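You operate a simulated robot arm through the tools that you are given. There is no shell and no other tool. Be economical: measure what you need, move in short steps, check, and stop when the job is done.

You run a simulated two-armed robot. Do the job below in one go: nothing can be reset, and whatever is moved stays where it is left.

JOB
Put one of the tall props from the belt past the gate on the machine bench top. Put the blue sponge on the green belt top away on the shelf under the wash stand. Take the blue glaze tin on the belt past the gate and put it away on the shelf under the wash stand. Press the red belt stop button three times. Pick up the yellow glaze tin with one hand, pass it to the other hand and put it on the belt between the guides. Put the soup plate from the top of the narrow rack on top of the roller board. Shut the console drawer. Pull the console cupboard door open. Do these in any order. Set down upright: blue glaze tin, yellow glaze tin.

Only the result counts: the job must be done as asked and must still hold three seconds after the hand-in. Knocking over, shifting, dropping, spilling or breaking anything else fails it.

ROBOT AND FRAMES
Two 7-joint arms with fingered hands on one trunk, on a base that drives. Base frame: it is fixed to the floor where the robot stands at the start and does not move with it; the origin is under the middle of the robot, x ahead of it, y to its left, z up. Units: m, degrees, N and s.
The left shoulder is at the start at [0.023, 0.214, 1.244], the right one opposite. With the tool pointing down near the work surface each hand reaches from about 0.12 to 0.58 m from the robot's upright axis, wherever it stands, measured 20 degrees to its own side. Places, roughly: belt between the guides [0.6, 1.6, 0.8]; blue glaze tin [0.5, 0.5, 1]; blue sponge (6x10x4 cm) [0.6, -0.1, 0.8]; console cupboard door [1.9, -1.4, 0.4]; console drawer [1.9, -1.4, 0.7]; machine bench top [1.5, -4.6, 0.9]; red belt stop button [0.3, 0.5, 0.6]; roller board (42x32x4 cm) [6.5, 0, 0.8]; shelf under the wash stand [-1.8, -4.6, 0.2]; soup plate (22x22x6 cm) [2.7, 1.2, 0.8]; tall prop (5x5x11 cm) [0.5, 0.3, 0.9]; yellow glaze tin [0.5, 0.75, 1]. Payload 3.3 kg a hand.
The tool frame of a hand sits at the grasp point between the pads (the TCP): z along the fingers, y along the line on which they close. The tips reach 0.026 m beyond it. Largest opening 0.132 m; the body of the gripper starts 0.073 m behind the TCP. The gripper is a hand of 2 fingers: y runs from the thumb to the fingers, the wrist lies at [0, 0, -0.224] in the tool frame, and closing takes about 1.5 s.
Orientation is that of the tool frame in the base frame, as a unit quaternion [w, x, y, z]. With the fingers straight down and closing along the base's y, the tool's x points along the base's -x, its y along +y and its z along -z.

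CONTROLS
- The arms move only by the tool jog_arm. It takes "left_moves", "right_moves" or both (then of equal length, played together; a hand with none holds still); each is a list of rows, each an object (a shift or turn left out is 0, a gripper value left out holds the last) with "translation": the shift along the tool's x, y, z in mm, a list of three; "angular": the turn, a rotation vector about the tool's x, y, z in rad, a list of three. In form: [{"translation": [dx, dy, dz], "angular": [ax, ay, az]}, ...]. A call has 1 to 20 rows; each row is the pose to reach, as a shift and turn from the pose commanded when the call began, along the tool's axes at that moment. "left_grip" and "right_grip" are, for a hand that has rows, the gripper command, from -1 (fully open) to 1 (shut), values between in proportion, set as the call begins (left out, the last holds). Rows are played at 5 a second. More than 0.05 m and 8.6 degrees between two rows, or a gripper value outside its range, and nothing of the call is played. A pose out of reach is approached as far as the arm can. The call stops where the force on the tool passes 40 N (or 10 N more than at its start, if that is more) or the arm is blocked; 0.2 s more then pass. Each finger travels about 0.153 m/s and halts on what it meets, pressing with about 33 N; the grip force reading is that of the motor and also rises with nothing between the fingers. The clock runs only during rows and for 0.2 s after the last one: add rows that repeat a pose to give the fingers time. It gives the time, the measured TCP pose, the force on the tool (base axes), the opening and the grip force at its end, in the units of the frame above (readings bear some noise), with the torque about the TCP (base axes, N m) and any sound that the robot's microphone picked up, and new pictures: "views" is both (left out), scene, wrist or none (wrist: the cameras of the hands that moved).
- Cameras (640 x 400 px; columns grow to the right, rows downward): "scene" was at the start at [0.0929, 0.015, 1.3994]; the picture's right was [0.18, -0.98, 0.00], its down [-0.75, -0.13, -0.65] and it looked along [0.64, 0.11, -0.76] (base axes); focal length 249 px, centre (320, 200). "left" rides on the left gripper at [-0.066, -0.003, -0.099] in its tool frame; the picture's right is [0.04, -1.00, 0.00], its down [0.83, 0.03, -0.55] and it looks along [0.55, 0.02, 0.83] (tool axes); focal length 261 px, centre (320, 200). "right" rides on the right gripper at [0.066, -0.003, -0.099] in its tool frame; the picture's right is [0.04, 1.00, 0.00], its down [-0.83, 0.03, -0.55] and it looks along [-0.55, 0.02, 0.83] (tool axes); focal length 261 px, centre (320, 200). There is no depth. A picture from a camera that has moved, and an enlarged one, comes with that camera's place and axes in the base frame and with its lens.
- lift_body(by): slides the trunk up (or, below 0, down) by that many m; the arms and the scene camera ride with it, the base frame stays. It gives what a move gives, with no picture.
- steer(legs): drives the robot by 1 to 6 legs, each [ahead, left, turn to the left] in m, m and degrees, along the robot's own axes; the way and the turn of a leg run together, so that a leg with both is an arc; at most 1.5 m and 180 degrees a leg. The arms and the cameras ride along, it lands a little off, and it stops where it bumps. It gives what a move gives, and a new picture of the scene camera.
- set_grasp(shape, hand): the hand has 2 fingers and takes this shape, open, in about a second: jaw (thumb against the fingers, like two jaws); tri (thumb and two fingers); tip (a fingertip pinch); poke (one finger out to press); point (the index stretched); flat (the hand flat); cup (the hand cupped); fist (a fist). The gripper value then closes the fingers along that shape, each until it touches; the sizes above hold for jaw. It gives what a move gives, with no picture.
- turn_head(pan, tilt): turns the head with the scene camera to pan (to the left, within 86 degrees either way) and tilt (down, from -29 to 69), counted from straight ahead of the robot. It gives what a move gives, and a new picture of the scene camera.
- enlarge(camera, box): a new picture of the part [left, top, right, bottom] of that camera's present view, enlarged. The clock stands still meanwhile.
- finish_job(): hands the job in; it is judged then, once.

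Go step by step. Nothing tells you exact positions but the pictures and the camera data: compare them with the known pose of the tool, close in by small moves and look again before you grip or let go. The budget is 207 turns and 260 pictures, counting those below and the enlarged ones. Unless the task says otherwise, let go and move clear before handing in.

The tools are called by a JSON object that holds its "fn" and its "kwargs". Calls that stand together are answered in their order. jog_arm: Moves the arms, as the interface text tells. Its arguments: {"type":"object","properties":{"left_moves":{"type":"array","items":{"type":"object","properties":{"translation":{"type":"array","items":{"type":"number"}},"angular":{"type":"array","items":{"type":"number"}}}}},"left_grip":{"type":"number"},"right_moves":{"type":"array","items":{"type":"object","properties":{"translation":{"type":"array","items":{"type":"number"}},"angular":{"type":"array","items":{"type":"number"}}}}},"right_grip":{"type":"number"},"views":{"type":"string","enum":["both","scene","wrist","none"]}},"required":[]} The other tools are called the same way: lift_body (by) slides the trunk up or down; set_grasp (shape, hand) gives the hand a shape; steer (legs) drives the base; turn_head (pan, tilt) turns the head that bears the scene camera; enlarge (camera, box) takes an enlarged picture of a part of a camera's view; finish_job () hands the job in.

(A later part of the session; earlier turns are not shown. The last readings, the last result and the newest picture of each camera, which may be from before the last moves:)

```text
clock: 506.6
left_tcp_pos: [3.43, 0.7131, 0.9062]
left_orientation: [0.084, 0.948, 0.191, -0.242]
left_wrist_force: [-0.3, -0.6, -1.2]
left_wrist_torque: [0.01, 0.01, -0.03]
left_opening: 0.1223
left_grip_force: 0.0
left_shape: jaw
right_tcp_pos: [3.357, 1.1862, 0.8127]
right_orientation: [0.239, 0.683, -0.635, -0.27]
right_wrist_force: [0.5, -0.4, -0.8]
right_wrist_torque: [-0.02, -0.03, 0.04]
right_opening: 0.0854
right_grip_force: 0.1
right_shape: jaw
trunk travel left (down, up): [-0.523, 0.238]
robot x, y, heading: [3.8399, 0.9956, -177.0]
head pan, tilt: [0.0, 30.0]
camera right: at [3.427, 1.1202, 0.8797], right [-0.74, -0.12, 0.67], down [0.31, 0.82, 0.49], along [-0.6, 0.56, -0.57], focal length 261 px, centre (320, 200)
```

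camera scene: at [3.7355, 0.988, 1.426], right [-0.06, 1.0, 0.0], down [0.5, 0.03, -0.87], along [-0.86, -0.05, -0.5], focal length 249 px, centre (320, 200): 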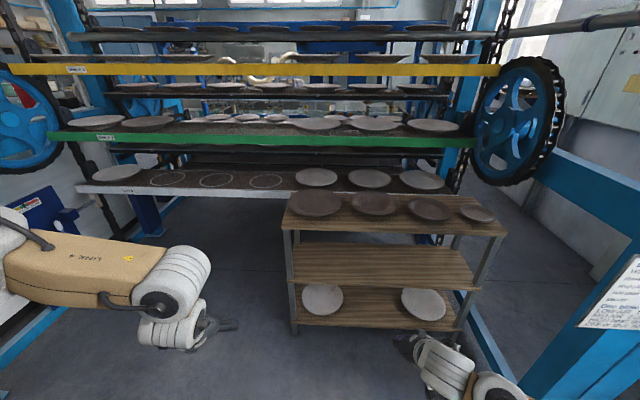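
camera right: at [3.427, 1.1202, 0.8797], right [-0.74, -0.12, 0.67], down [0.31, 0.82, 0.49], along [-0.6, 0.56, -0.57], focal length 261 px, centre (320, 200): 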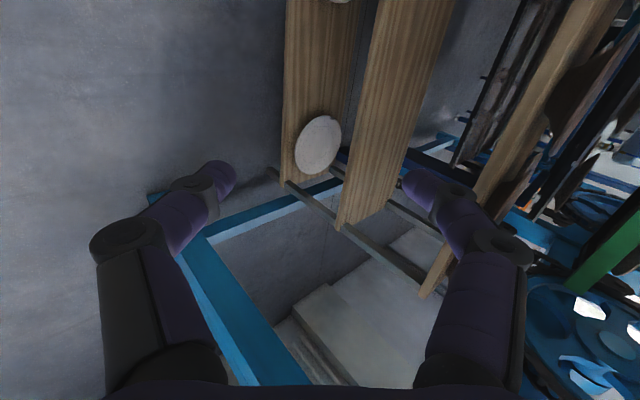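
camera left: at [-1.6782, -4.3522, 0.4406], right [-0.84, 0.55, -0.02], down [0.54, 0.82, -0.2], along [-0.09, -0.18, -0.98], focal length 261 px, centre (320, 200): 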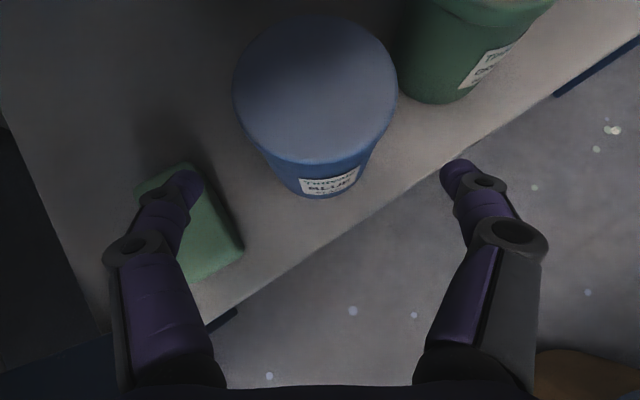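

The roll works. Raise 9 cm, drive ahead 0.43 m and check alignment to the plate's near rim.

{"fn": "lift_body", "kwargs": {"by": 0.1}}

{"fn": "steer", "kwargs": {"legs": [[0.42, 0, -3.0]]}}

{"fn": "enlarge", "kwargs": {"camera": "right", "box": [0, 0, 640, 400]}}

{"fn": "turn_head", "kwargs": {"pan": -15, "tilt": 45}}

```text
clock: 507.9
left_tcp_pos: [3.4328, 0.7128, 1.0045]
left_orientation: [0.085, 0.948, 0.189, -0.241]
left_wrist_force: [0.1, 0.8, -0.2]
left_wrist_torque: [0.01, 0.0, 0.04]
left_opening: 0.1222
left_grip_force: 0.0
left_shape: jaw
right_tcp_pos: [3.3592, 1.1864, 0.9125]
right_orientation: [0.239, 0.683, -0.635, -0.269]
right_wrist_force: [0.1, -0.4, 0.3]
right_wrist_torque: [0.01, -0.02, -0.02]
right_opening: 0.0856
right_grip_force: 0.0
right_shape: jaw
trunk travel left (down, up): [-0.623, 0.138]
robot x, y, heading: [3.8393, 0.9937, -176.9]
head pan, tilt: [0.0, 30.0]
```

```text
clock: 510.5
left_tcp_pos: [2.9852, 0.7224, 1.0066]
left_orientation: [0.078, 0.953, 0.164, -0.243]
left_wrist_force: [-0.5, 0.0, 0.7]
left_wrist_torque: [-0.02, -0.01, 0.01]
left_opening: 0.1221
left_grip_force: 0.1
left_shape: jaw
right_tcp_pos: [2.9364, 1.1989, 0.9122]
right_orientation: [0.231, 0.666, -0.653, -0.275]
right_wrist_force: [-0.7, -0.2, 0.1]
right_wrist_torque: [0.01, -0.03, 0.02]
right_opening: 0.0854
right_grip_force: 0.0
right_shape: jaw
trunk travel left (down, up): [-0.623, 0.138]
robot x, y, heading: [3.4058, 0.9771, -179.6]
head pan, tilt: [0.0, 30.0]
camera scene: at [3.3061, 0.9811, 1.526], right [0.0, 1.0, 0.0], down [0.5, 0.0, -0.87], along [-0.87, 0.0, -0.5], focal length 249 px, centre (320, 200)
```

scene: 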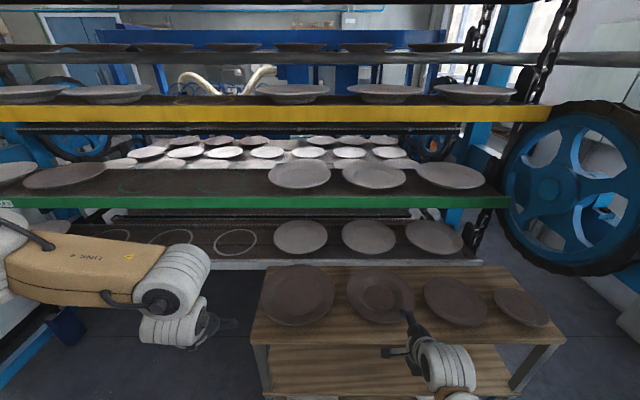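

```text
1.00 times, centred on (320, 200) of right (not enlarged: the box is as wide or as high as the picture)
camera zoom: at [3.003, 1.1294, 0.9794], right [-0.74, -0.08, 0.66], down [0.35, 0.8, 0.49], along [-0.57, 0.59, -0.57], focal length 261 px, centre (320, 200)
```

zoom: 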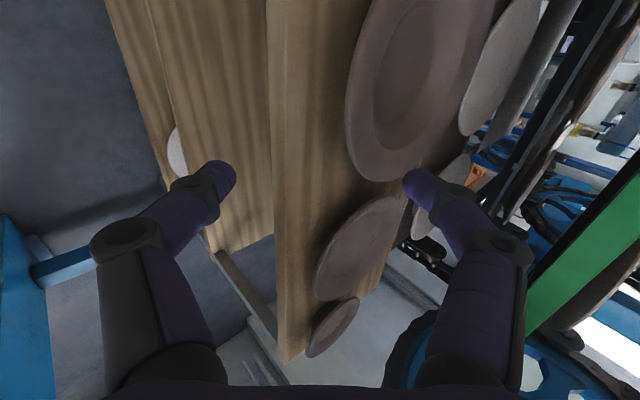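

```text
clock: 511.3
left_tcp_pos: [2.985, 0.7227, 1.0061]
left_orientation: [0.077, 0.953, 0.165, -0.243]
left_wrist_force: [0.0, 0.0, -0.3]
left_wrist_torque: [-0.03, 0.0, -0.01]
left_opening: 0.1224
left_grip_force: 0.1
left_shape: jaw
right_tcp_pos: [2.9379, 1.1986, 0.9122]
right_orientation: [0.232, 0.666, -0.653, -0.275]
right_wrist_force: [-0.1, -0.2, 0.3]
right_wrist_torque: [0.0, 0.03, 0.03]
right_opening: 0.0855
right_grip_force: 0.0
right_shape: jaw
trunk travel left (down, up): [-0.623, 0.138]
robot x, y, heading: [3.4078, 0.9801, -179.8]
head pan, tilt: [-15.0, 45.0]
camera scene: at [3.319, 1.0021, 1.5036], right [0.26, 0.97, 0.0], down [0.68, -0.18, -0.71], along [-0.68, 0.18, -0.71], focal length 249 px, centre (320, 200)
```

scene: 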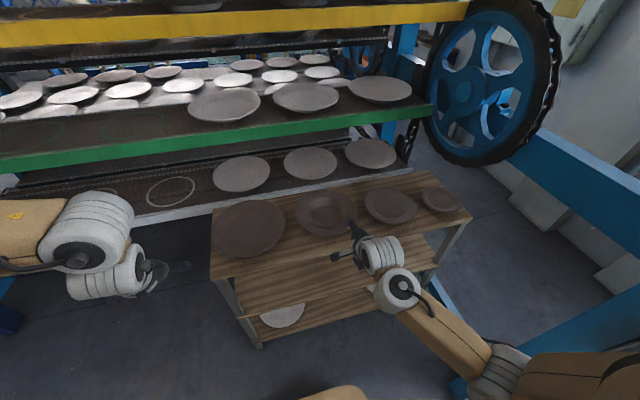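

Rim point located near (2.86, 1.18, 0.85). Align laterally, narrow the opening to 6 cm, approach part-way along the axis and look.

{"fn": "jog_arm", "kwargs": {"right_moves": [{"translation": [24, 13, 0]}, {"translation": [24, 13, 35]}, {"translation": [24, 13, 70]}], "right_grip": 0.0, "views": "both"}}

```text
clock: 512.1
left_tcp_pos: [2.9845, 0.7228, 1.0053]
left_orientation: [0.077, 0.953, 0.164, -0.244]
left_wrist_force: [0.0, 1.4, 1.0]
left_wrist_torque: [0.02, 0.01, 0.01]
left_opening: 0.1223
left_grip_force: 0.1
left_shape: jaw
right_tcp_pos: [2.8801, 1.1788, 0.8665]
right_orientation: [0.231, 0.667, -0.653, -0.274]
right_wrist_force: [-0.6, 0.2, -0.2]
right_wrist_torque: [0.02, 0.0, 0.0]
right_opening: 0.0664
right_grip_force: 0.1
right_shape: jaw
trunk travel left (down, up): [-0.623, 0.138]
robot x, y, heading: [3.4035, 0.9832, -180.0]
head pan, tilt: [-15.0, 45.0]
camera scene: at [3.3182, 1.0017, 1.5035], right [0.26, 0.97, 0.0], down [0.68, -0.18, -0.71], along [-0.68, 0.18, -0.71], focal length 249 px, centre (320, 200)
camera right: at [2.9465, 1.1092, 0.9336], right [-0.74, -0.08, 0.66], down [0.35, 0.8, 0.49], along [-0.57, 0.59, -0.57], focal length 261 px, centre (320, 200)
```

scene: 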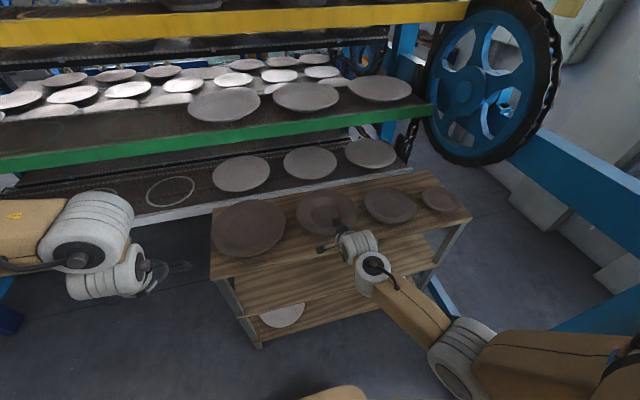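
right: 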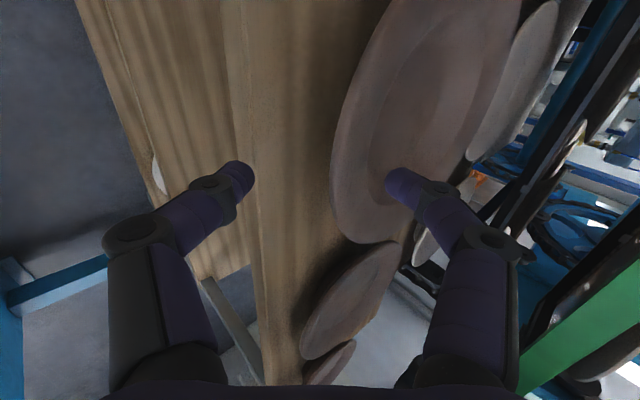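

The rim lies just at the fingertips, centred between them. Narrow to 5 cm, advance 35 mm gently.

{"fn": "jog_arm", "kwargs": {"right_moves": [{"translation": [0, 2, 0]}, {"translation": [0, 3, 8]}, {"translation": [0, 3, 16]}, {"translation": [0, 3, 24]}, {"translation": [0, 3, 30]}], "right_grip": 0.22, "views": "wrist"}}

```text
clock: 513.3
left_tcp_pos: [2.9856, 0.722, 1.0057]
left_orientation: [0.077, 0.953, 0.164, -0.244]
left_wrist_force: [0.9, 0.9, -0.9]
left_wrist_torque: [-0.03, -0.02, 0.02]
left_opening: 0.1221
left_grip_force: 0.2
left_shape: jaw
right_tcp_pos: [2.858, 1.1779, 0.8482]
right_orientation: [0.232, 0.666, -0.653, -0.276]
right_wrist_force: [0.2, -0.5, 0.9]
right_wrist_torque: [-0.01, 0.0, -0.02]
right_opening: 0.0519
right_grip_force: 0.1
right_shape: jaw
trunk travel left (down, up): [-0.623, 0.138]
robot x, y, heading: [3.4073, 0.9804, -179.9]
head pan, tilt: [-15.0, 45.0]
camera right: at [2.924, 1.1092, 0.9146], right [-0.74, -0.08, 0.67], down [0.35, 0.8, 0.49], along [-0.57, 0.59, -0.57], focal length 261 px, centre (320, 200)
```

right: 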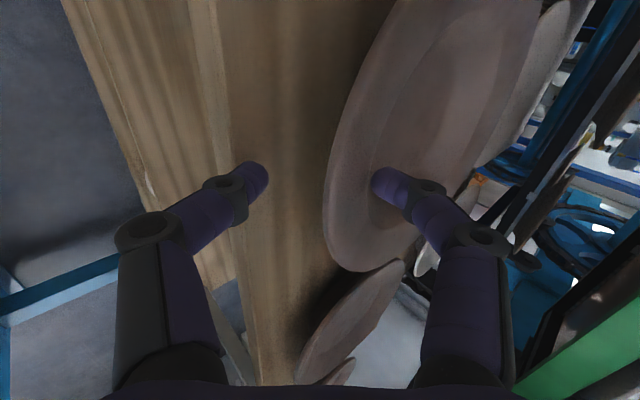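

Rim is level with the TCP, between the fingers. Go 8 mm deeper and close.

{"fn": "jog_arm", "kwargs": {"right_moves": [{"translation": [0, 0, 4]}, {"translation": [0, 0, 8]}], "views": "none"}}

{"fn": "jog_arm", "kwargs": {"right_moves": [{"translation": [0, 0, 0]}, {"translation": [0, 0, 0]}, {"translation": [0, 0, 0]}, {"translation": [0, 0, 0]}, {"translation": [0, 0, 0]}], "right_grip": 1, "views": "both"}}

```text
clock: 513.9
left_tcp_pos: [2.9853, 0.7226, 1.0067]
left_orientation: [0.078, 0.953, 0.165, -0.244]
left_wrist_force: [0.4, -0.2, -0.3]
left_wrist_torque: [0.02, -0.02, -0.02]
left_opening: 0.1222
left_grip_force: 0.1
left_shape: jaw
right_tcp_pos: [2.8532, 1.1785, 0.8431]
right_orientation: [0.233, 0.665, -0.654, -0.277]
right_wrist_force: [1.8, 0.1, 6.5]
right_wrist_torque: [0.0, -0.09, 0.04]
right_opening: 0.0504
right_grip_force: 0.0
right_shape: jaw
trunk travel left (down, up): [-0.623, 0.138]
robot x, y, heading: [3.409, 0.9785, -179.9]
head pan, tilt: [-15.0, 45.0]
```

```text
clock: 515.1
left_tcp_pos: [2.9858, 0.7224, 1.0063]
left_orientation: [0.077, 0.953, 0.165, -0.243]
left_wrist_force: [0.0, -0.3, 0.1]
left_wrist_torque: [0.0, -0.01, 0.04]
left_opening: 0.1225
left_grip_force: 0.1
left_shape: jaw
right_tcp_pos: [2.8521, 1.1784, 0.8433]
right_orientation: [0.234, 0.665, -0.652, -0.277]
right_wrist_force: [-7.3, -0.4, 17.6]
right_wrist_torque: [0.02, 1.34, -0.03]
right_opening: 0.0211
right_grip_force: 33.1
right_shape: jaw
trunk travel left (down, up): [-0.623, 0.138]
robot x, y, heading: [3.4065, 0.9788, -179.8]
head pan, tilt: [-15.0, 45.0]
camera scene: at [3.3201, 1.0015, 1.5037], right [0.26, 0.97, 0.0], down [0.68, -0.18, -0.71], along [-0.68, 0.18, -0.71], focal length 249 px, centre (320, 200)
camera right: at [2.9184, 1.1093, 0.9107], right [-0.74, -0.08, 0.67], down [0.35, 0.8, 0.48], along [-0.57, 0.59, -0.56], focal length 261 px, centre (320, 200)
```

scene: 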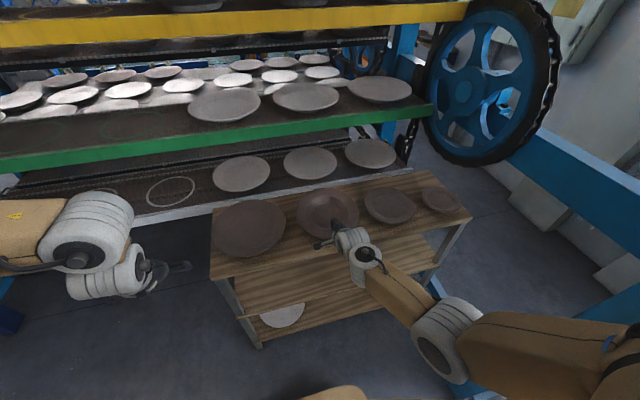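
right: 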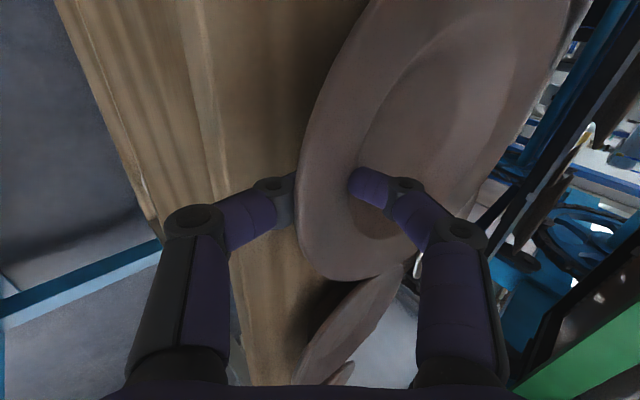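

Gripped with one finger inside and one outside. Test-lift 4 cm and look.

{"fn": "lift_body", "kwargs": {"by": 0.04}}

{"fn": "jog_arm", "kwargs": {"right_moves": [{"translation": [0, 0, 0]}], "views": "both"}}

```text
clock: 515.9
left_tcp_pos: [2.9872, 0.7236, 1.0457]
left_orientation: [0.077, 0.953, 0.165, -0.243]
left_wrist_force: [-0.3, -0.7, 0.0]
left_wrist_torque: [0.03, -0.01, -0.03]
left_opening: 0.1221
left_grip_force: 0.1
left_shape: jaw
right_tcp_pos: [2.8547, 1.1797, 0.8813]
right_orientation: [0.231, 0.666, -0.653, -0.275]
right_wrist_force: [1.4, -0.4, 0.5]
right_wrist_torque: [0.03, 0.16, -0.01]
right_opening: 0.0161
right_grip_force: 33.0
right_shape: jaw
trunk travel left (down, up): [-0.663, 0.098]
robot x, y, heading: [3.4075, 0.9787, -180.1]
head pan, tilt: [-15.0, 45.0]
```

```text
clock: 516.3
left_tcp_pos: [2.9856, 0.723, 1.0463]
left_orientation: [0.077, 0.953, 0.165, -0.244]
left_wrist_force: [0.3, -0.7, 0.6]
left_wrist_torque: [0.0, 0.01, 0.02]
left_opening: 0.1223
left_grip_force: 0.0
left_shape: jaw
right_tcp_pos: [2.855, 1.18, 0.882]
right_orientation: [0.231, 0.665, -0.654, -0.275]
right_wrist_force: [3.9, 0.7, 1.1]
right_wrist_torque: [0.03, 0.12, -0.04]
right_opening: 0.0162
right_grip_force: 32.2
right_shape: jaw
trunk travel left (down, up): [-0.663, 0.098]
robot x, y, heading: [3.4053, 0.9811, -179.9]
head pan, tilt: [-15.0, 45.0]
camera scene: at [3.3202, 1.0022, 1.5435], right [0.26, 0.97, 0.0], down [0.68, -0.18, -0.71], along [-0.68, 0.18, -0.71], focal length 249 px, centre (320, 200)
camera right: at [2.9199, 1.1106, 0.9487], right [-0.74, -0.08, 0.66], down [0.35, 0.8, 0.49], along [-0.57, 0.59, -0.57], focal length 261 px, centre (320, 200)
```

scene: 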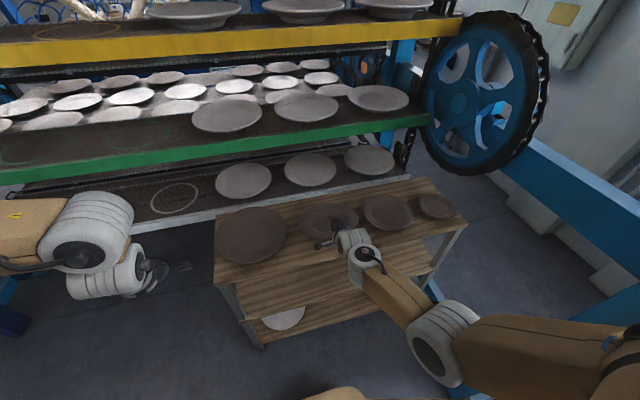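
right: 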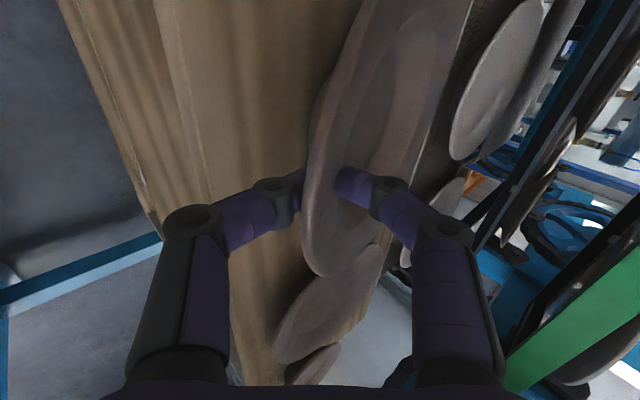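

The near side rises while the far side still rests; the grip holds. Lift the rest of the way and check it hangs securely.

{"fn": "lift_body", "kwargs": {"by": 0.09}}

{"fn": "jog_arm", "kwargs": {"right_moves": [{"translation": [0, 0, 0]}], "views": "both"}}

```text
clock: 517.6
left_tcp_pos: [2.9849, 0.723, 1.1345]
left_orientation: [0.079, 0.953, 0.164, -0.243]
left_wrist_force: [-0.5, -0.6, 0.2]
left_wrist_torque: [-0.02, 0.01, -0.01]
left_opening: 0.1224
left_grip_force: 0.1
left_shape: jaw
right_tcp_pos: [2.8527, 1.1801, 0.9714]
right_orientation: [0.23, 0.666, -0.654, -0.275]
right_wrist_force: [0.4, 0.4, -5.5]
right_wrist_torque: [0.02, -0.3, 0.0]
right_opening: 0.0134
right_grip_force: 32.8
right_shape: jaw
trunk travel left (down, up): [-0.753, 0.008]
robot x, y, heading: [3.4071, 0.9804, -179.9]
head pan, tilt: [-15.0, 45.0]
```

```text
clock: 518.0
left_tcp_pos: [2.9843, 0.7239, 1.1362]
left_orientation: [0.077, 0.953, 0.163, -0.243]
left_wrist_force: [-0.3, 0.2, -0.4]
left_wrist_torque: [0.02, 0.01, -0.01]
left_opening: 0.1221
left_grip_force: 0.0
left_shape: jaw
right_tcp_pos: [2.8529, 1.1799, 0.971]
right_orientation: [0.232, 0.666, -0.654, -0.275]
right_wrist_force: [-0.6, -0.4, -6.4]
right_wrist_torque: [0.0, -0.31, -0.01]
right_opening: 0.0136
right_grip_force: 33.6
right_shape: jaw
trunk travel left (down, up): [-0.753, 0.008]
robot x, y, heading: [3.4077, 0.9781, -180.1]
head pan, tilt: [-15.0, 45.0]
camera scene: at [3.3193, 1.0024, 1.6335], right [0.26, 0.97, 0.0], down [0.68, -0.18, -0.71], along [-0.68, 0.18, -0.71], focal length 249 px, centre (320, 200)
camera right: at [2.9189, 1.1106, 1.0383], right [-0.74, -0.08, 0.66], down [0.35, 0.8, 0.49], along [-0.57, 0.59, -0.57], focal length 261 px, centre (320, 200)
```

scene: 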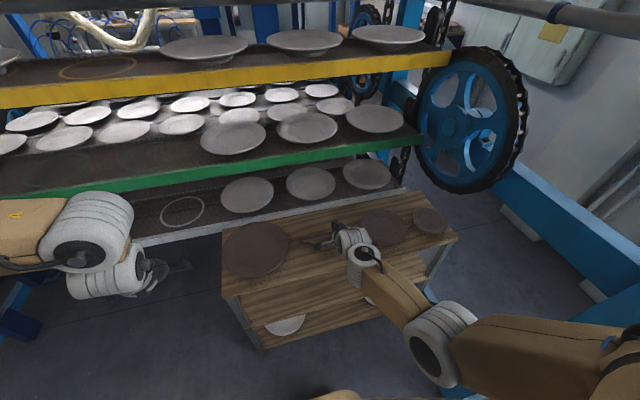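
right: 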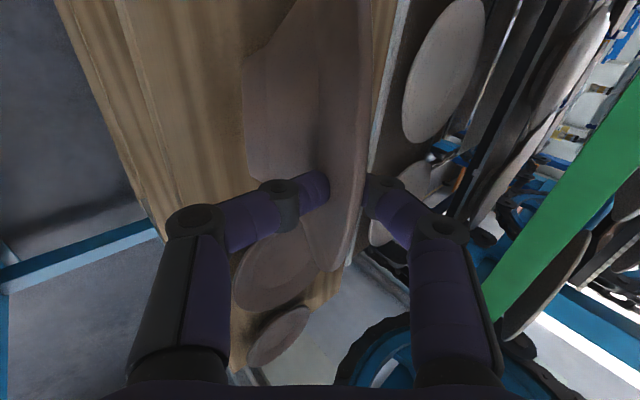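

The plate is fully held (6.4 N), hanging tilted. Now back out and carry it south, then east toward the roller board.

{"fn": "steer", "kwargs": {"legs": [[-0.45, 0, 0], [0, 0, 90], [1.4, 0, 0], [0.75, 0, 0], [0, -0.2, 0], [1.35, 0, 0]]}}

{"fn": "steer", "kwargs": {"legs": [[0, 0, 90], [0, -1.4, 0], [0, -1.0, 0]]}}

{"fn": "turn_head", "kwargs": {"pan": -10, "tilt": 15}}

```text
clock: 542.1
left_tcp_pos: [3.785, -2.9063, 1.1359]
left_orientation: [0.226, 0.571, 0.78, -0.121]
left_wrist_force: [0.4, 0.2, 0.3]
left_wrist_torque: [0.01, 0.0, 0.0]
left_opening: 0.1224
left_grip_force: 0.0
left_shape: jaw
right_tcp_pos: [3.3235, -3.021, 0.9717]
right_orientation: [0.358, 0.933, -0.009, -0.038]
right_wrist_force: [0.4, -0.3, -6.0]
right_wrist_torque: [0.3, -0.01, -0.02]
right_opening: 0.0133
right_grip_force: 32.5
right_shape: jaw
trunk travel left (down, up): [-0.753, 0.008]
robot x, y, heading: [3.5449, -2.476, -92.1]
head pan, tilt: [-15.0, 45.0]
camera scene: at [3.5217, -2.5616, 1.6335], right [-0.96, 0.29, 0.0], down [0.21, 0.68, -0.71], along [-0.21, -0.68, -0.71], focal length 249 px, centre (320, 200)
```

scene: 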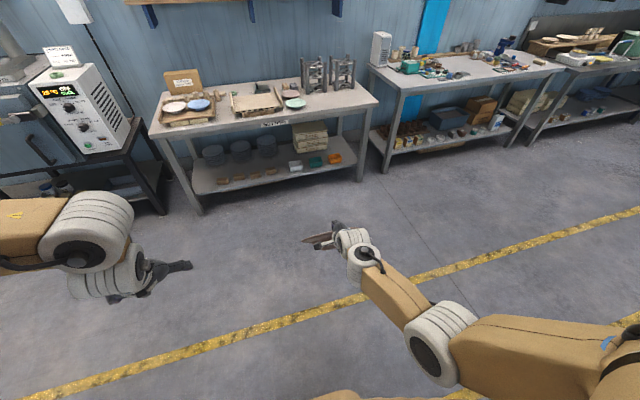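

```text
clock: 554.4
left_tcp_pos: [3.9499, -3.8153, 1.1338]
left_orientation: [0.249, -0.1, 0.962, 0.061]
left_wrist_force: [0.5, 0.8, -0.6]
left_wrist_torque: [-0.04, 0.05, 0.02]
left_opening: 0.1222
left_grip_force: 0.1
left_shape: jaw
right_tcp_pos: [4.0168, -4.285, 0.9703]
right_orientation: [0.29, 0.698, 0.62, 0.21]
right_wrist_force: [1.2, 1.6, -4.5]
right_wrist_torque: [0.0, 0.09, 0.08]
right_opening: 0.0126
right_grip_force: 33.0
right_shape: jaw
trunk travel left (down, up): [-0.753, 0.008]
robot x, y, heading: [3.491, -4.0144, -8.0]
head pan, tilt: [-15.0, 45.0]
stopped in leg 3: the robot was blocked; the commanded pose is now the measured one
camera scene: at [3.5849, -4.0432, 1.6335], right [-0.38, -0.92, 0.0], down [-0.65, 0.27, -0.71], along [0.65, -0.27, -0.71], focal length 249 px, centre (320, 200)
```

scene: 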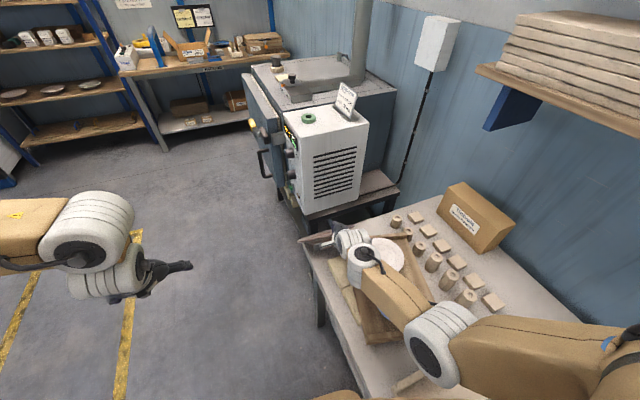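

```text
clock: 555.4
left_tcp_pos: [3.9492, -3.8163, 1.1355]
left_orientation: [0.248, -0.1, 0.962, 0.062]
left_wrist_force: [-0.5, -0.2, -0.4]
left_wrist_torque: [0.0, 0.02, 0.0]
left_opening: 0.1222
left_grip_force: 0.0
left_shape: jaw
right_tcp_pos: [4.0172, -4.2866, 0.9698]
right_orientation: [0.289, 0.697, 0.621, 0.211]
right_wrist_force: [1.3, 0.9, -5.2]
right_wrist_torque: [-0.04, 0.06, 0.06]
right_opening: 0.0123
right_grip_force: 33.5
right_shape: jaw
trunk travel left (down, up): [-0.753, 0.008]
robot x, y, heading: [3.4981, -4.0152, -7.6]
head pan, tilt: [-10.0, 15.0]
camera scene: at [3.597, -4.0426, 1.6803], right [-0.3, -0.95, 0.0], down [-0.25, 0.08, -0.97], along [0.92, -0.29, -0.26], focal length 249 px, centre (320, 200)
```

scene: 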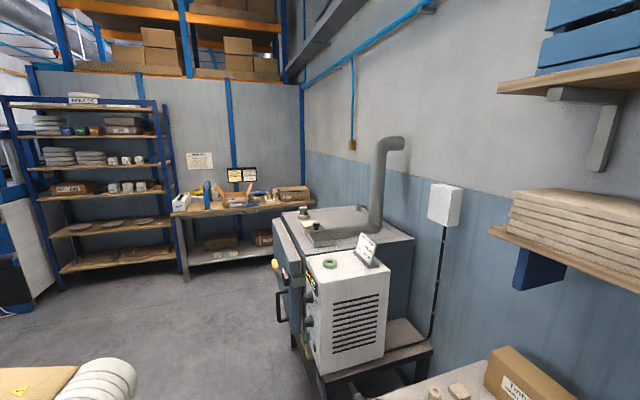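

I turned the wrong sense: heading is now 0 and "right" took me into a bench. Look closely at what the plate and arm are near before moving.

{"fn": "turn_head", "kwargs": {"pan": -30, "tilt": 50}}

{"fn": "enlarge", "kwargs": {"camera": "right", "box": [0, 0, 640, 400]}}

```text
clock: 556.4
left_tcp_pos: [3.9489, -3.8175, 1.1353]
left_orientation: [0.248, -0.1, 0.962, 0.062]
left_wrist_force: [-0.6, 0.0, -0.5]
left_wrist_torque: [0.0, 0.03, 0.0]
left_opening: 0.1221
left_grip_force: 0.0
left_shape: jaw
right_tcp_pos: [4.0157, -4.286, 0.9703]
right_orientation: [0.29, 0.697, 0.62, 0.212]
right_wrist_force: [1.0, 0.9, -5.2]
right_wrist_torque: [0.04, 0.05, 0.11]
right_opening: 0.0124
right_grip_force: 33.6
right_shape: jaw
trunk travel left (down, up): [-0.753, 0.008]
robot x, y, heading: [3.4982, -4.0115, -8.0]
head pan, tilt: [-30.0, 50.0]
camera scene: at [3.5688, -4.0619, 1.6267], right [-0.61, -0.79, 0.0], down [-0.61, 0.47, -0.64], along [0.51, -0.39, -0.77], focal length 249 px, centre (320, 200)
```

scene: 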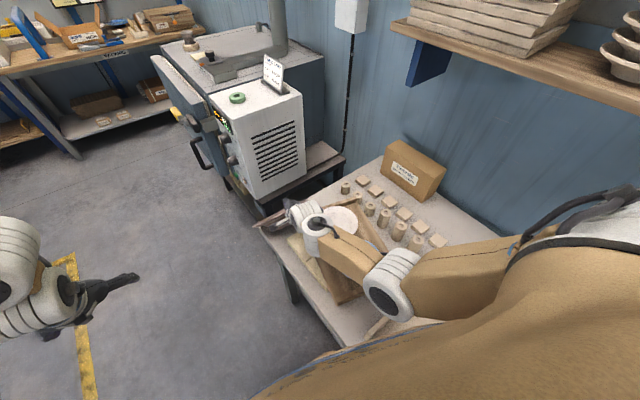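

```text
1.00 times, centred on (320, 200) of right (not enlarged: the box is as wide or as high as the picture)
camera zoom: at [3.9574, -4.2072, 1.0377], right [0.75, -0.02, 0.66], down [-0.45, -0.75, 0.49], along [0.48, -0.67, -0.57], focal length 261 px, centre (320, 200)
```

zoom: 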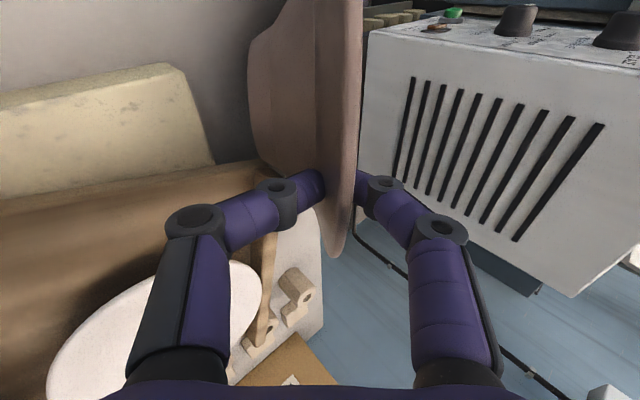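

The plate is still held, hanging past the bench's end. Retrace straight back out (left), then view the bench to see that nothing was disturbed.

{"fn": "steer", "kwargs": {"legs": [[0, 1.3, 0]]}}

{"fn": "turn_head", "kwargs": {"pan": -65, "tilt": 30}}

{"fn": "enlarge", "kwargs": {"camera": "scene", "box": [120, 60, 440, 260]}}

```text
clock: 562.8
left_tcp_pos: [4.107, -2.5459, 1.1355]
left_orientation: [0.248, -0.107, 0.961, 0.064]
left_wrist_force: [0.0, 0.2, 0.1]
left_wrist_torque: [0.0, -0.02, -0.02]
left_opening: 0.1221
left_grip_force: 0.0
left_shape: jaw
right_tcp_pos: [4.1828, -3.0152, 0.97]
right_orientation: [0.289, 0.693, 0.625, 0.214]
right_wrist_force: [-0.4, 0.1, -6.1]
right_wrist_torque: [0.07, 0.24, 0.0]
right_opening: 0.0128
right_grip_force: 33.0
right_shape: jaw
trunk travel left (down, up): [-0.753, 0.008]
robot x, y, heading: [3.6589, -2.7518, -6.9]
head pan, tilt: [-30.0, 50.0]
camera scene: at [3.7307, -2.7962, 1.6266], right [-0.6, -0.8, 0.0], down [-0.61, 0.46, -0.64], along [0.51, -0.39, -0.77], focal length 249 px, centre (320, 200)
```

scene: 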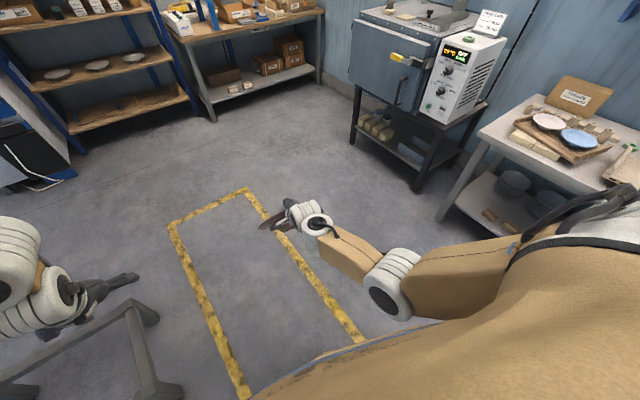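

```text
clock: 563.8
left_tcp_pos: [4.1078, -2.5462, 1.1361]
left_orientation: [0.247, -0.106, 0.961, 0.063]
left_wrist_force: [-1.1, 0.5, 0.0]
left_wrist_torque: [-0.03, 0.01, 0.0]
left_opening: 0.1224
left_grip_force: 0.2
left_shape: jaw
right_tcp_pos: [4.1809, -3.015, 0.971]
right_orientation: [0.287, 0.693, 0.625, 0.213]
right_wrist_force: [-0.4, -0.1, -6.0]
right_wrist_torque: [0.02, 0.27, 0.0]
right_opening: 0.0126
right_grip_force: 33.0
right_shape: jaw
trunk travel left (down, up): [-0.753, 0.008]
robot x, y, heading: [3.6543, -2.7526, -6.8]
head pan, tilt: [-65.0, 30.0]
camera scene: at [3.6974, -2.8361, 1.6561], right [-0.95, -0.31, 0.0], down [-0.16, 0.48, -0.87], along [0.27, -0.82, -0.5], focal length 249 px, centre (320, 200)
```

scene: 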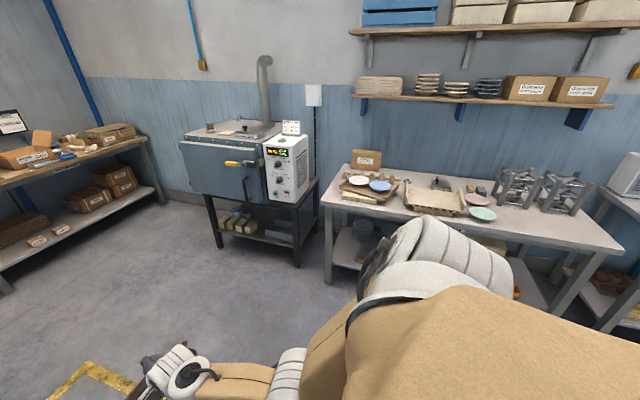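

```text
2.00 times, centred on (280, 160) of scene
camera zoom: at [3.6974, -2.8361, 1.6561], right [-0.95, -0.31, 0.0], down [-0.16, 0.48, -0.87], along [0.27, -0.82, -0.5], focal length 498 px, centre (400, 280)
```

zoom: 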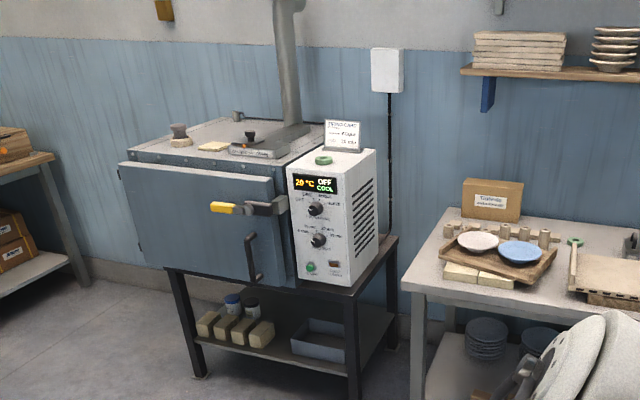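

The tray and box on that bench sit where they were within measurement error. Continue east with care, then face north toward the roller board.

{"fn": "steer", "kwargs": {"legs": [[1.3, 0.1, 6.9], [0.5, 0.1, 0]]}}

{"fn": "turn_head", "kwargs": {"pan": 50, "tilt": 20}}

```text
clock: 572.9
left_tcp_pos: [5.8525, -2.3475, 1.1348]
left_orientation: [0.242, -0.172, 0.951, 0.08]
left_wrist_force: [0.4, 0.2, -0.5]
left_wrist_torque: [-0.04, 0.01, 0.0]
left_opening: 0.1222
left_grip_force: 0.0
left_shape: jaw
right_tcp_pos: [5.9902, -2.8017, 0.9704]
right_orientation: [0.272, 0.648, 0.672, 0.233]
right_wrist_force: [-0.3, -0.5, -5.8]
right_wrist_torque: [0.02, 0.24, 0.02]
right_opening: 0.0125
right_grip_force: 32.7
right_shape: jaw
trunk travel left (down, up): [-0.753, 0.008]
robot x, y, heading: [5.4343, -2.611, 1.0]
head pan, tilt: [-65.0, 30.0]
camera scene: at [5.4863, -2.6913, 1.6561], right [-0.9, -0.44, 0.0], down [-0.22, 0.45, -0.87], along [0.38, -0.78, -0.5], focal length 249 px, centre (320, 200)
```

scene: 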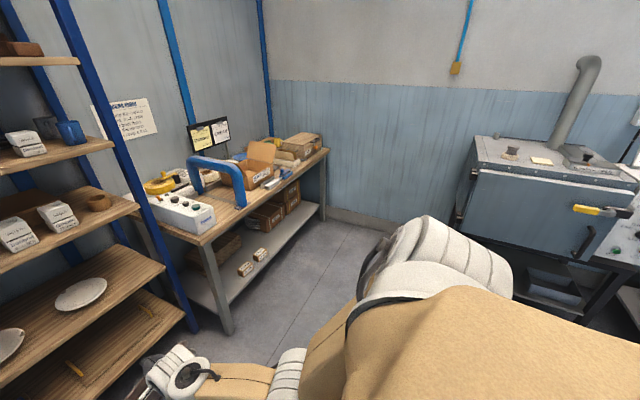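

```text
clock: 574.8
left_tcp_pos: [5.8527, -2.3475, 1.1351]
left_orientation: [0.242, -0.172, 0.951, 0.081]
left_wrist_force: [-0.4, -0.3, 0.2]
left_wrist_torque: [0.0, 0.01, 0.02]
left_opening: 0.1222
left_grip_force: 0.0
left_shape: jaw
right_tcp_pos: [5.9899, -2.8021, 0.9711]
right_orientation: [0.273, 0.649, 0.672, 0.232]
right_wrist_force: [-0.4, 0.6, -6.3]
right_wrist_torque: [0.02, 0.23, 0.02]
right_opening: 0.0126
right_grip_force: 33.2
right_shape: jaw
trunk travel left (down, up): [-0.753, 0.008]
robot x, y, heading: [5.4346, -2.6105, 0.9]
head pan, tilt: [50.0, 20.0]
camera scene: at [5.5047, -2.5378, 1.6722], right [0.78, -0.63, 0.0], down [-0.22, -0.27, -0.94], along [0.59, 0.73, -0.34], focal length 249 px, centre (320, 200)
```

scene: 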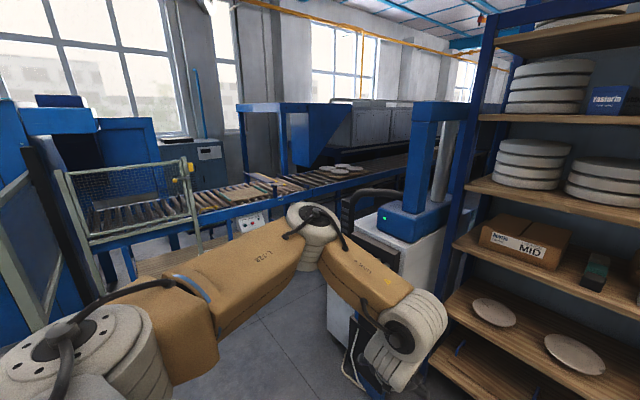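

The empty roller board is visible on the conveyor near (6.5, 0). Back away from the rack, turn north, and approach the conveyor.

{"fn": "steer", "kwargs": {"legs": [[-0.4, 0, 0], [0, 0, 89], [0, -0.5, 0], [1.2, 0, 0]]}}

{"fn": "turn_head", "kwargs": {"pan": -25, "tilt": 30}}

```text
clock: 589.1
left_tcp_pos: [5.2598, -1.0437, 1.1357]
left_orientation: [-0.115, 0.792, -0.554, -0.228]
left_wrist_force: [-0.7, -0.2, 0.1]
left_wrist_torque: [-0.02, -0.01, -0.03]
left_opening: 0.122
left_grip_force: 0.2
left_shape: jaw
right_tcp_pos: [5.7159, -0.9103, 0.9694]
right_orientation: [0.029, -0.013, 0.934, 0.357]
right_wrist_force: [0.5, -0.2, -6.6]
right_wrist_torque: [-0.23, 0.01, 0.01]
right_opening: 0.0125
right_grip_force: 33.5
right_shape: jaw
trunk travel left (down, up): [-0.753, 0.008]
robot x, y, heading: [5.5208, -1.4668, 90.5]
head pan, tilt: [50.0, 20.0]
camera scene: at [5.4504, -1.3933, 1.6722], right [0.63, 0.77, 0.0], down [0.26, -0.22, -0.94], along [-0.73, 0.6, -0.34], focal length 249 px, centre (320, 200)
```

scene: 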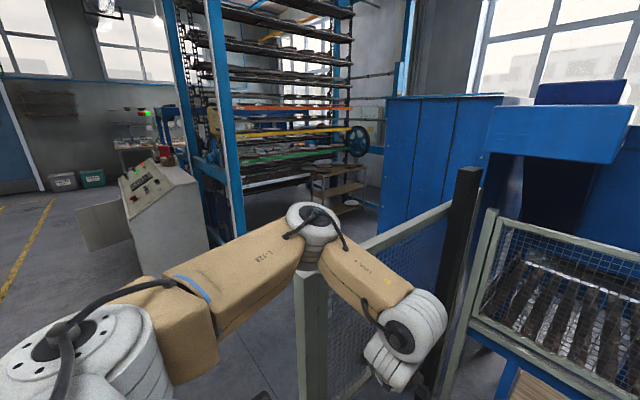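

```text
clock: 590.6
left_tcp_pos: [5.2588, -1.0441, 1.1346]
left_orientation: [-0.116, 0.793, -0.553, -0.228]
left_wrist_force: [0.7, -0.2, -0.2]
left_wrist_torque: [-0.01, -0.02, 0.01]
left_opening: 0.1221
left_grip_force: 0.1
left_shape: jaw
right_tcp_pos: [5.7151, -0.9104, 0.9685]
right_orientation: [0.029, -0.013, 0.934, 0.357]
right_wrist_force: [-0.3, -1.3, -5.7]
right_wrist_torque: [-0.22, 0.01, -0.01]
right_opening: 0.012
right_grip_force: 32.9
right_shape: jaw
trunk travel left (down, up): [-0.753, 0.008]
robot x, y, heading: [5.5188, -1.4678, 90.6]
head pan, tilt: [-25.0, 30.0]
camera scene: at [5.5596, -1.3702, 1.6561], right [0.91, -0.41, 0.0], down [-0.21, -0.46, -0.87], along [0.36, 0.79, -0.5], focal length 249 px, centre (320, 200)
```

scene: 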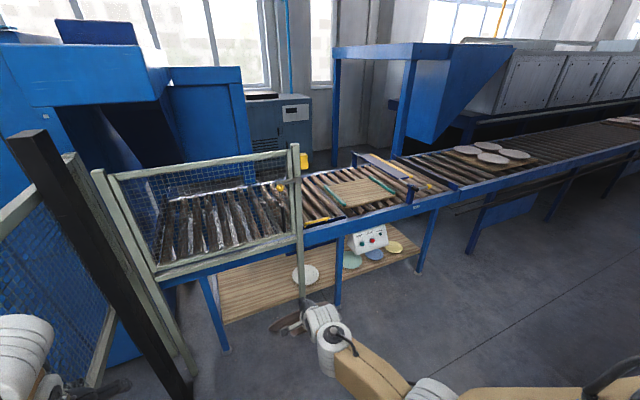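

The board spans about x 6.28–6.66, y −0.21–0.12. I'll raise the right hand ~13 cm so the hanging plate clears the conveyor, then move around the guard.

{"fn": "jog_arm", "kwargs": {"right_moves": [{"translation": [-2, 22, -24]}, {"translation": [-4, 43, -48]}, {"translation": [-6, 65, -73]}, {"translation": [-8, 87, -97]}], "views": "none"}}

{"fn": "steer", "kwargs": {"legs": [[0.1, -0.3, -0.5], [0.33, -0.45, 0]]}}

{"fn": "turn_head", "kwargs": {"pan": -15, "tilt": 40}}

```text
clock: 591.6
left_tcp_pos: [5.2599, -1.044, 1.1347]
left_orientation: [-0.116, 0.792, -0.554, -0.228]
left_wrist_force: [0.5, 0.2, 0.2]
left_wrist_torque: [0.01, 0.01, 0.02]
left_opening: 0.1224
left_grip_force: 0.0
left_shape: jaw
right_tcp_pos: [5.7153, -0.9099, 1.0996]
right_orientation: [0.03, -0.014, 0.934, 0.356]
right_wrist_force: [0.2, -0.3, -6.4]
right_wrist_torque: [-0.29, 0.04, 0.04]
right_opening: 0.0123
right_grip_force: 33.2
right_shape: jaw
trunk travel left (down, up): [-0.753, 0.008]
robot x, y, heading: [5.5225, -1.4624, 90.8]
head pan, tilt: [-25.0, 30.0]
```

```text
clock: 596.5
left_tcp_pos: [5.999, -0.6166, 1.1345]
left_orientation: [-0.117, 0.791, -0.555, -0.228]
left_wrist_force: [0.6, -0.5, -0.3]
left_wrist_torque: [0.01, 0.02, -0.03]
left_opening: 0.1224
left_grip_force: 0.0
left_shape: jaw
right_tcp_pos: [6.4546, -0.4816, 1.0992]
right_orientation: [0.03, -0.011, 0.933, 0.357]
right_wrist_force: [0.8, -0.3, -6.5]
right_wrist_torque: [-0.22, -0.01, 0.03]
right_opening: 0.0118
right_grip_force: 32.6
right_shape: jaw
trunk travel left (down, up): [-0.753, 0.008]
robot x, y, heading: [6.2577, -1.035, 90.5]
head pan, tilt: [-25.0, 30.0]
camera scene: at [6.2968, -0.943, 1.6561], right [0.91, -0.42, 0.0], down [-0.21, -0.46, -0.87], along [0.36, 0.79, -0.5], focal length 249 px, centre (320, 200)
```

scene: 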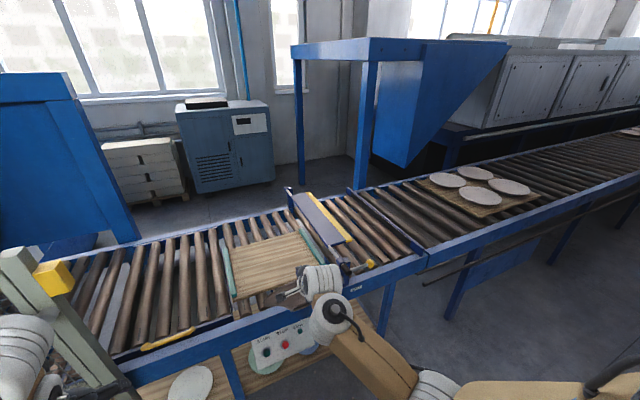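

```text
clock: 597.2
left_tcp_pos: [5.9967, -0.6168, 1.1358]
left_orientation: [-0.115, 0.792, -0.555, -0.227]
left_wrist_force: [0.3, -0.1, 0.3]
left_wrist_torque: [-0.02, 0.01, 0.01]
left_opening: 0.1226
left_grip_force: 0.1
left_shape: jaw
right_tcp_pos: [6.4534, -0.4851, 1.0982]
right_orientation: [0.03, -0.011, 0.934, 0.356]
right_wrist_force: [-0.8, 0.2, -6.1]
right_wrist_torque: [-0.18, 0.01, -0.04]
right_opening: 0.0123
right_grip_force: 33.0
right_shape: jaw
trunk travel left (down, up): [-0.753, 0.008]
robot x, y, heading: [6.2565, -1.0384, 90.4]
head pan, tilt: [-15.0, 40.0]
camera scene: at [6.2801, -0.9434, 1.6408], right [0.97, -0.25, 0.0], down [-0.16, -0.62, -0.77], along [0.19, 0.74, -0.64], focal length 249 px, centre (320, 200)
```

scene: 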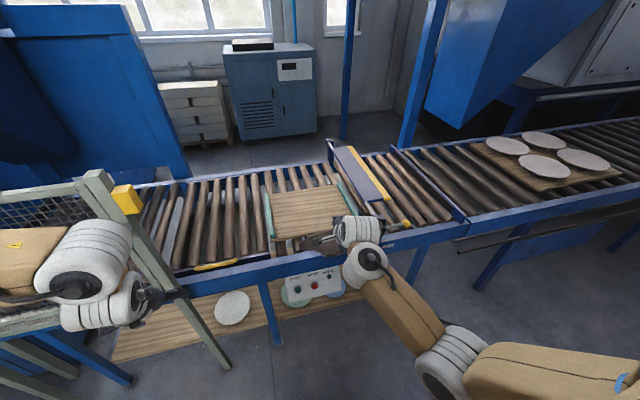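

The left hand is near the guard post, so tuck it inward first, then move ahead so the plate is over the board.

{"fn": "jog_arm", "kwargs": {"left_moves": [{"translation": [30, -21, -19]}, {"translation": [59, -42, -38]}, {"translation": [89, -62, -58]}, {"translation": [118, -83, -77]}], "views": "none"}}

{"fn": "steer", "kwargs": {"legs": [[0.32, 0, 0]]}}

{"fn": "enlarge", "kwargs": {"camera": "right", "box": [0, 0, 640, 400]}}

```text
clock: 598.2
left_tcp_pos: [6.1284, -0.7171, 1.1406]
left_orientation: [-0.116, 0.791, -0.555, -0.229]
left_wrist_force: [0.7, 0.4, 0.4]
left_wrist_torque: [0.02, 0.03, -0.01]
left_opening: 0.1222
left_grip_force: 0.1
left_shape: jaw
right_tcp_pos: [6.4542, -0.4837, 1.1001]
right_orientation: [0.029, -0.01, 0.934, 0.356]
right_wrist_force: [0.2, -1.0, -7.3]
right_wrist_torque: [-0.26, -0.01, 0.01]
right_opening: 0.0121
right_grip_force: 33.4
right_shape: jaw
trunk travel left (down, up): [-0.753, 0.008]
robot x, y, heading: [6.2548, -1.0387, 90.6]
head pan, tilt: [-15.0, 40.0]
```

```text
clock: 600.3
left_tcp_pos: [6.125, -0.3958, 1.1402]
left_orientation: [-0.116, 0.791, -0.556, -0.227]
left_wrist_force: [0.3, -0.2, 0.1]
left_wrist_torque: [0.0, -0.01, -0.02]
left_opening: 0.1222
left_grip_force: 0.1
left_shape: jaw
right_tcp_pos: [6.4511, -0.1633, 1.0999]
right_orientation: [0.03, -0.011, 0.934, 0.355]
right_wrist_force: [0.0, -0.7, -6.3]
right_wrist_torque: [-0.27, -0.01, -0.04]
right_opening: 0.0122
right_grip_force: 32.8
right_shape: jaw
trunk travel left (down, up): [-0.753, 0.008]
robot x, y, heading: [6.2576, -0.7161, 90.5]
head pan, tilt: [-15.0, 40.0]
camera scene: at [6.2779, -0.6218, 1.6407], right [0.97, -0.25, 0.0], down [-0.16, -0.62, -0.77], along [0.19, 0.74, -0.64], focal length 249 px, centre (320, 200)
```

scene: 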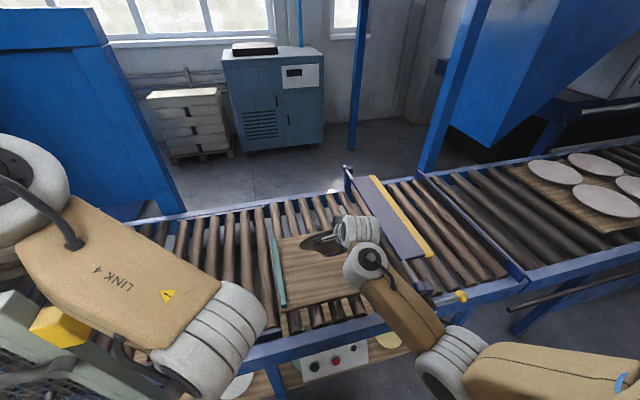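

```text
1.00 times, centred on (320, 200) of right (not enlarged: the box is as wide or as high as the picture)
camera zoom: at [6.3789, -0.2286, 1.1661], right [-0.08, 0.75, 0.66], down [0.8, -0.34, 0.49], along [0.59, 0.57, -0.57], focal length 261 px, centre (320, 200)
```

zoom: 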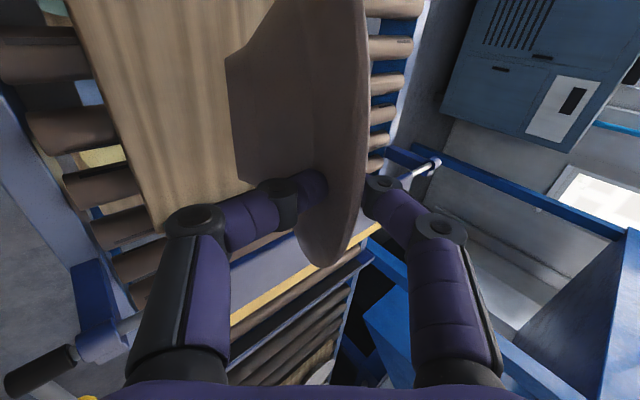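

The plate hangs over the board, well centred in x. Move 3 cm further in and lower 10 cm.

{"fn": "jog_arm", "kwargs": {"right_moves": [{"translation": [0, 11, 10]}, {"translation": [0, 22, 20]}], "views": "none"}}

{"fn": "lift_body", "kwargs": {"by": -0.1}}

{"fn": "enlarge", "kwargs": {"camera": "right", "box": [0, 0, 640, 400]}}

```text
clock: 600.9
left_tcp_pos: [6.125, -0.3958, 1.1394]
left_orientation: [-0.115, 0.792, -0.556, -0.227]
left_wrist_force: [0.2, 0.1, -0.7]
left_wrist_torque: [0.0, -0.01, -0.01]
left_opening: 0.1222
left_grip_force: 0.0
left_shape: jaw
right_tcp_pos: [6.4519, -0.1321, 1.0972]
right_orientation: [0.03, -0.01, 0.934, 0.356]
right_wrist_force: [0.7, 0.0, -6.3]
right_wrist_torque: [-0.3, 0.04, 0.02]
right_opening: 0.0122
right_grip_force: 32.8
right_shape: jaw
trunk travel left (down, up): [-0.753, 0.008]
robot x, y, heading: [6.2539, -0.7175, 90.2]
head pan, tilt: [-15.0, 40.0]
```

```text
clock: 602.2
left_tcp_pos: [6.1254, -0.3961, 1.0404]
left_orientation: [-0.117, 0.791, -0.555, -0.227]
left_wrist_force: [0.8, 0.2, -0.1]
left_wrist_torque: [0.0, 0.01, 0.0]
left_opening: 0.1223
left_grip_force: 0.1
left_shape: jaw
right_tcp_pos: [6.4513, -0.1323, 0.9994]
right_orientation: [0.031, -0.011, 0.934, 0.357]
right_wrist_force: [-1.3, 0.5, -4.8]
right_wrist_torque: [-0.11, 0.01, 0.01]
right_opening: 0.0123
right_grip_force: 33.1
right_shape: jaw
trunk travel left (down, up): [-0.653, 0.108]
robot x, y, heading: [6.2543, -0.7161, 90.5]
head pan, tilt: [-15.0, 40.0]
```

```text
1.00 times, centred on (320, 200) of right (not enlarged: the box is as wide or as high as the picture)
camera zoom: at [6.3788, -0.1995, 1.0664], right [-0.08, 0.75, 0.66], down [0.8, -0.34, 0.49], along [0.59, 0.57, -0.57], focal length 261 px, centre (320, 200)
```

zoom: 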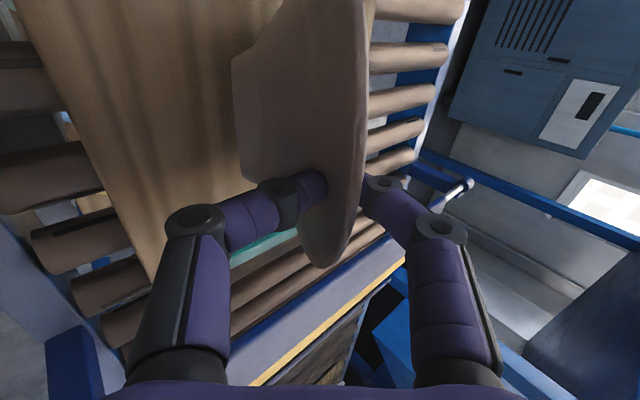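

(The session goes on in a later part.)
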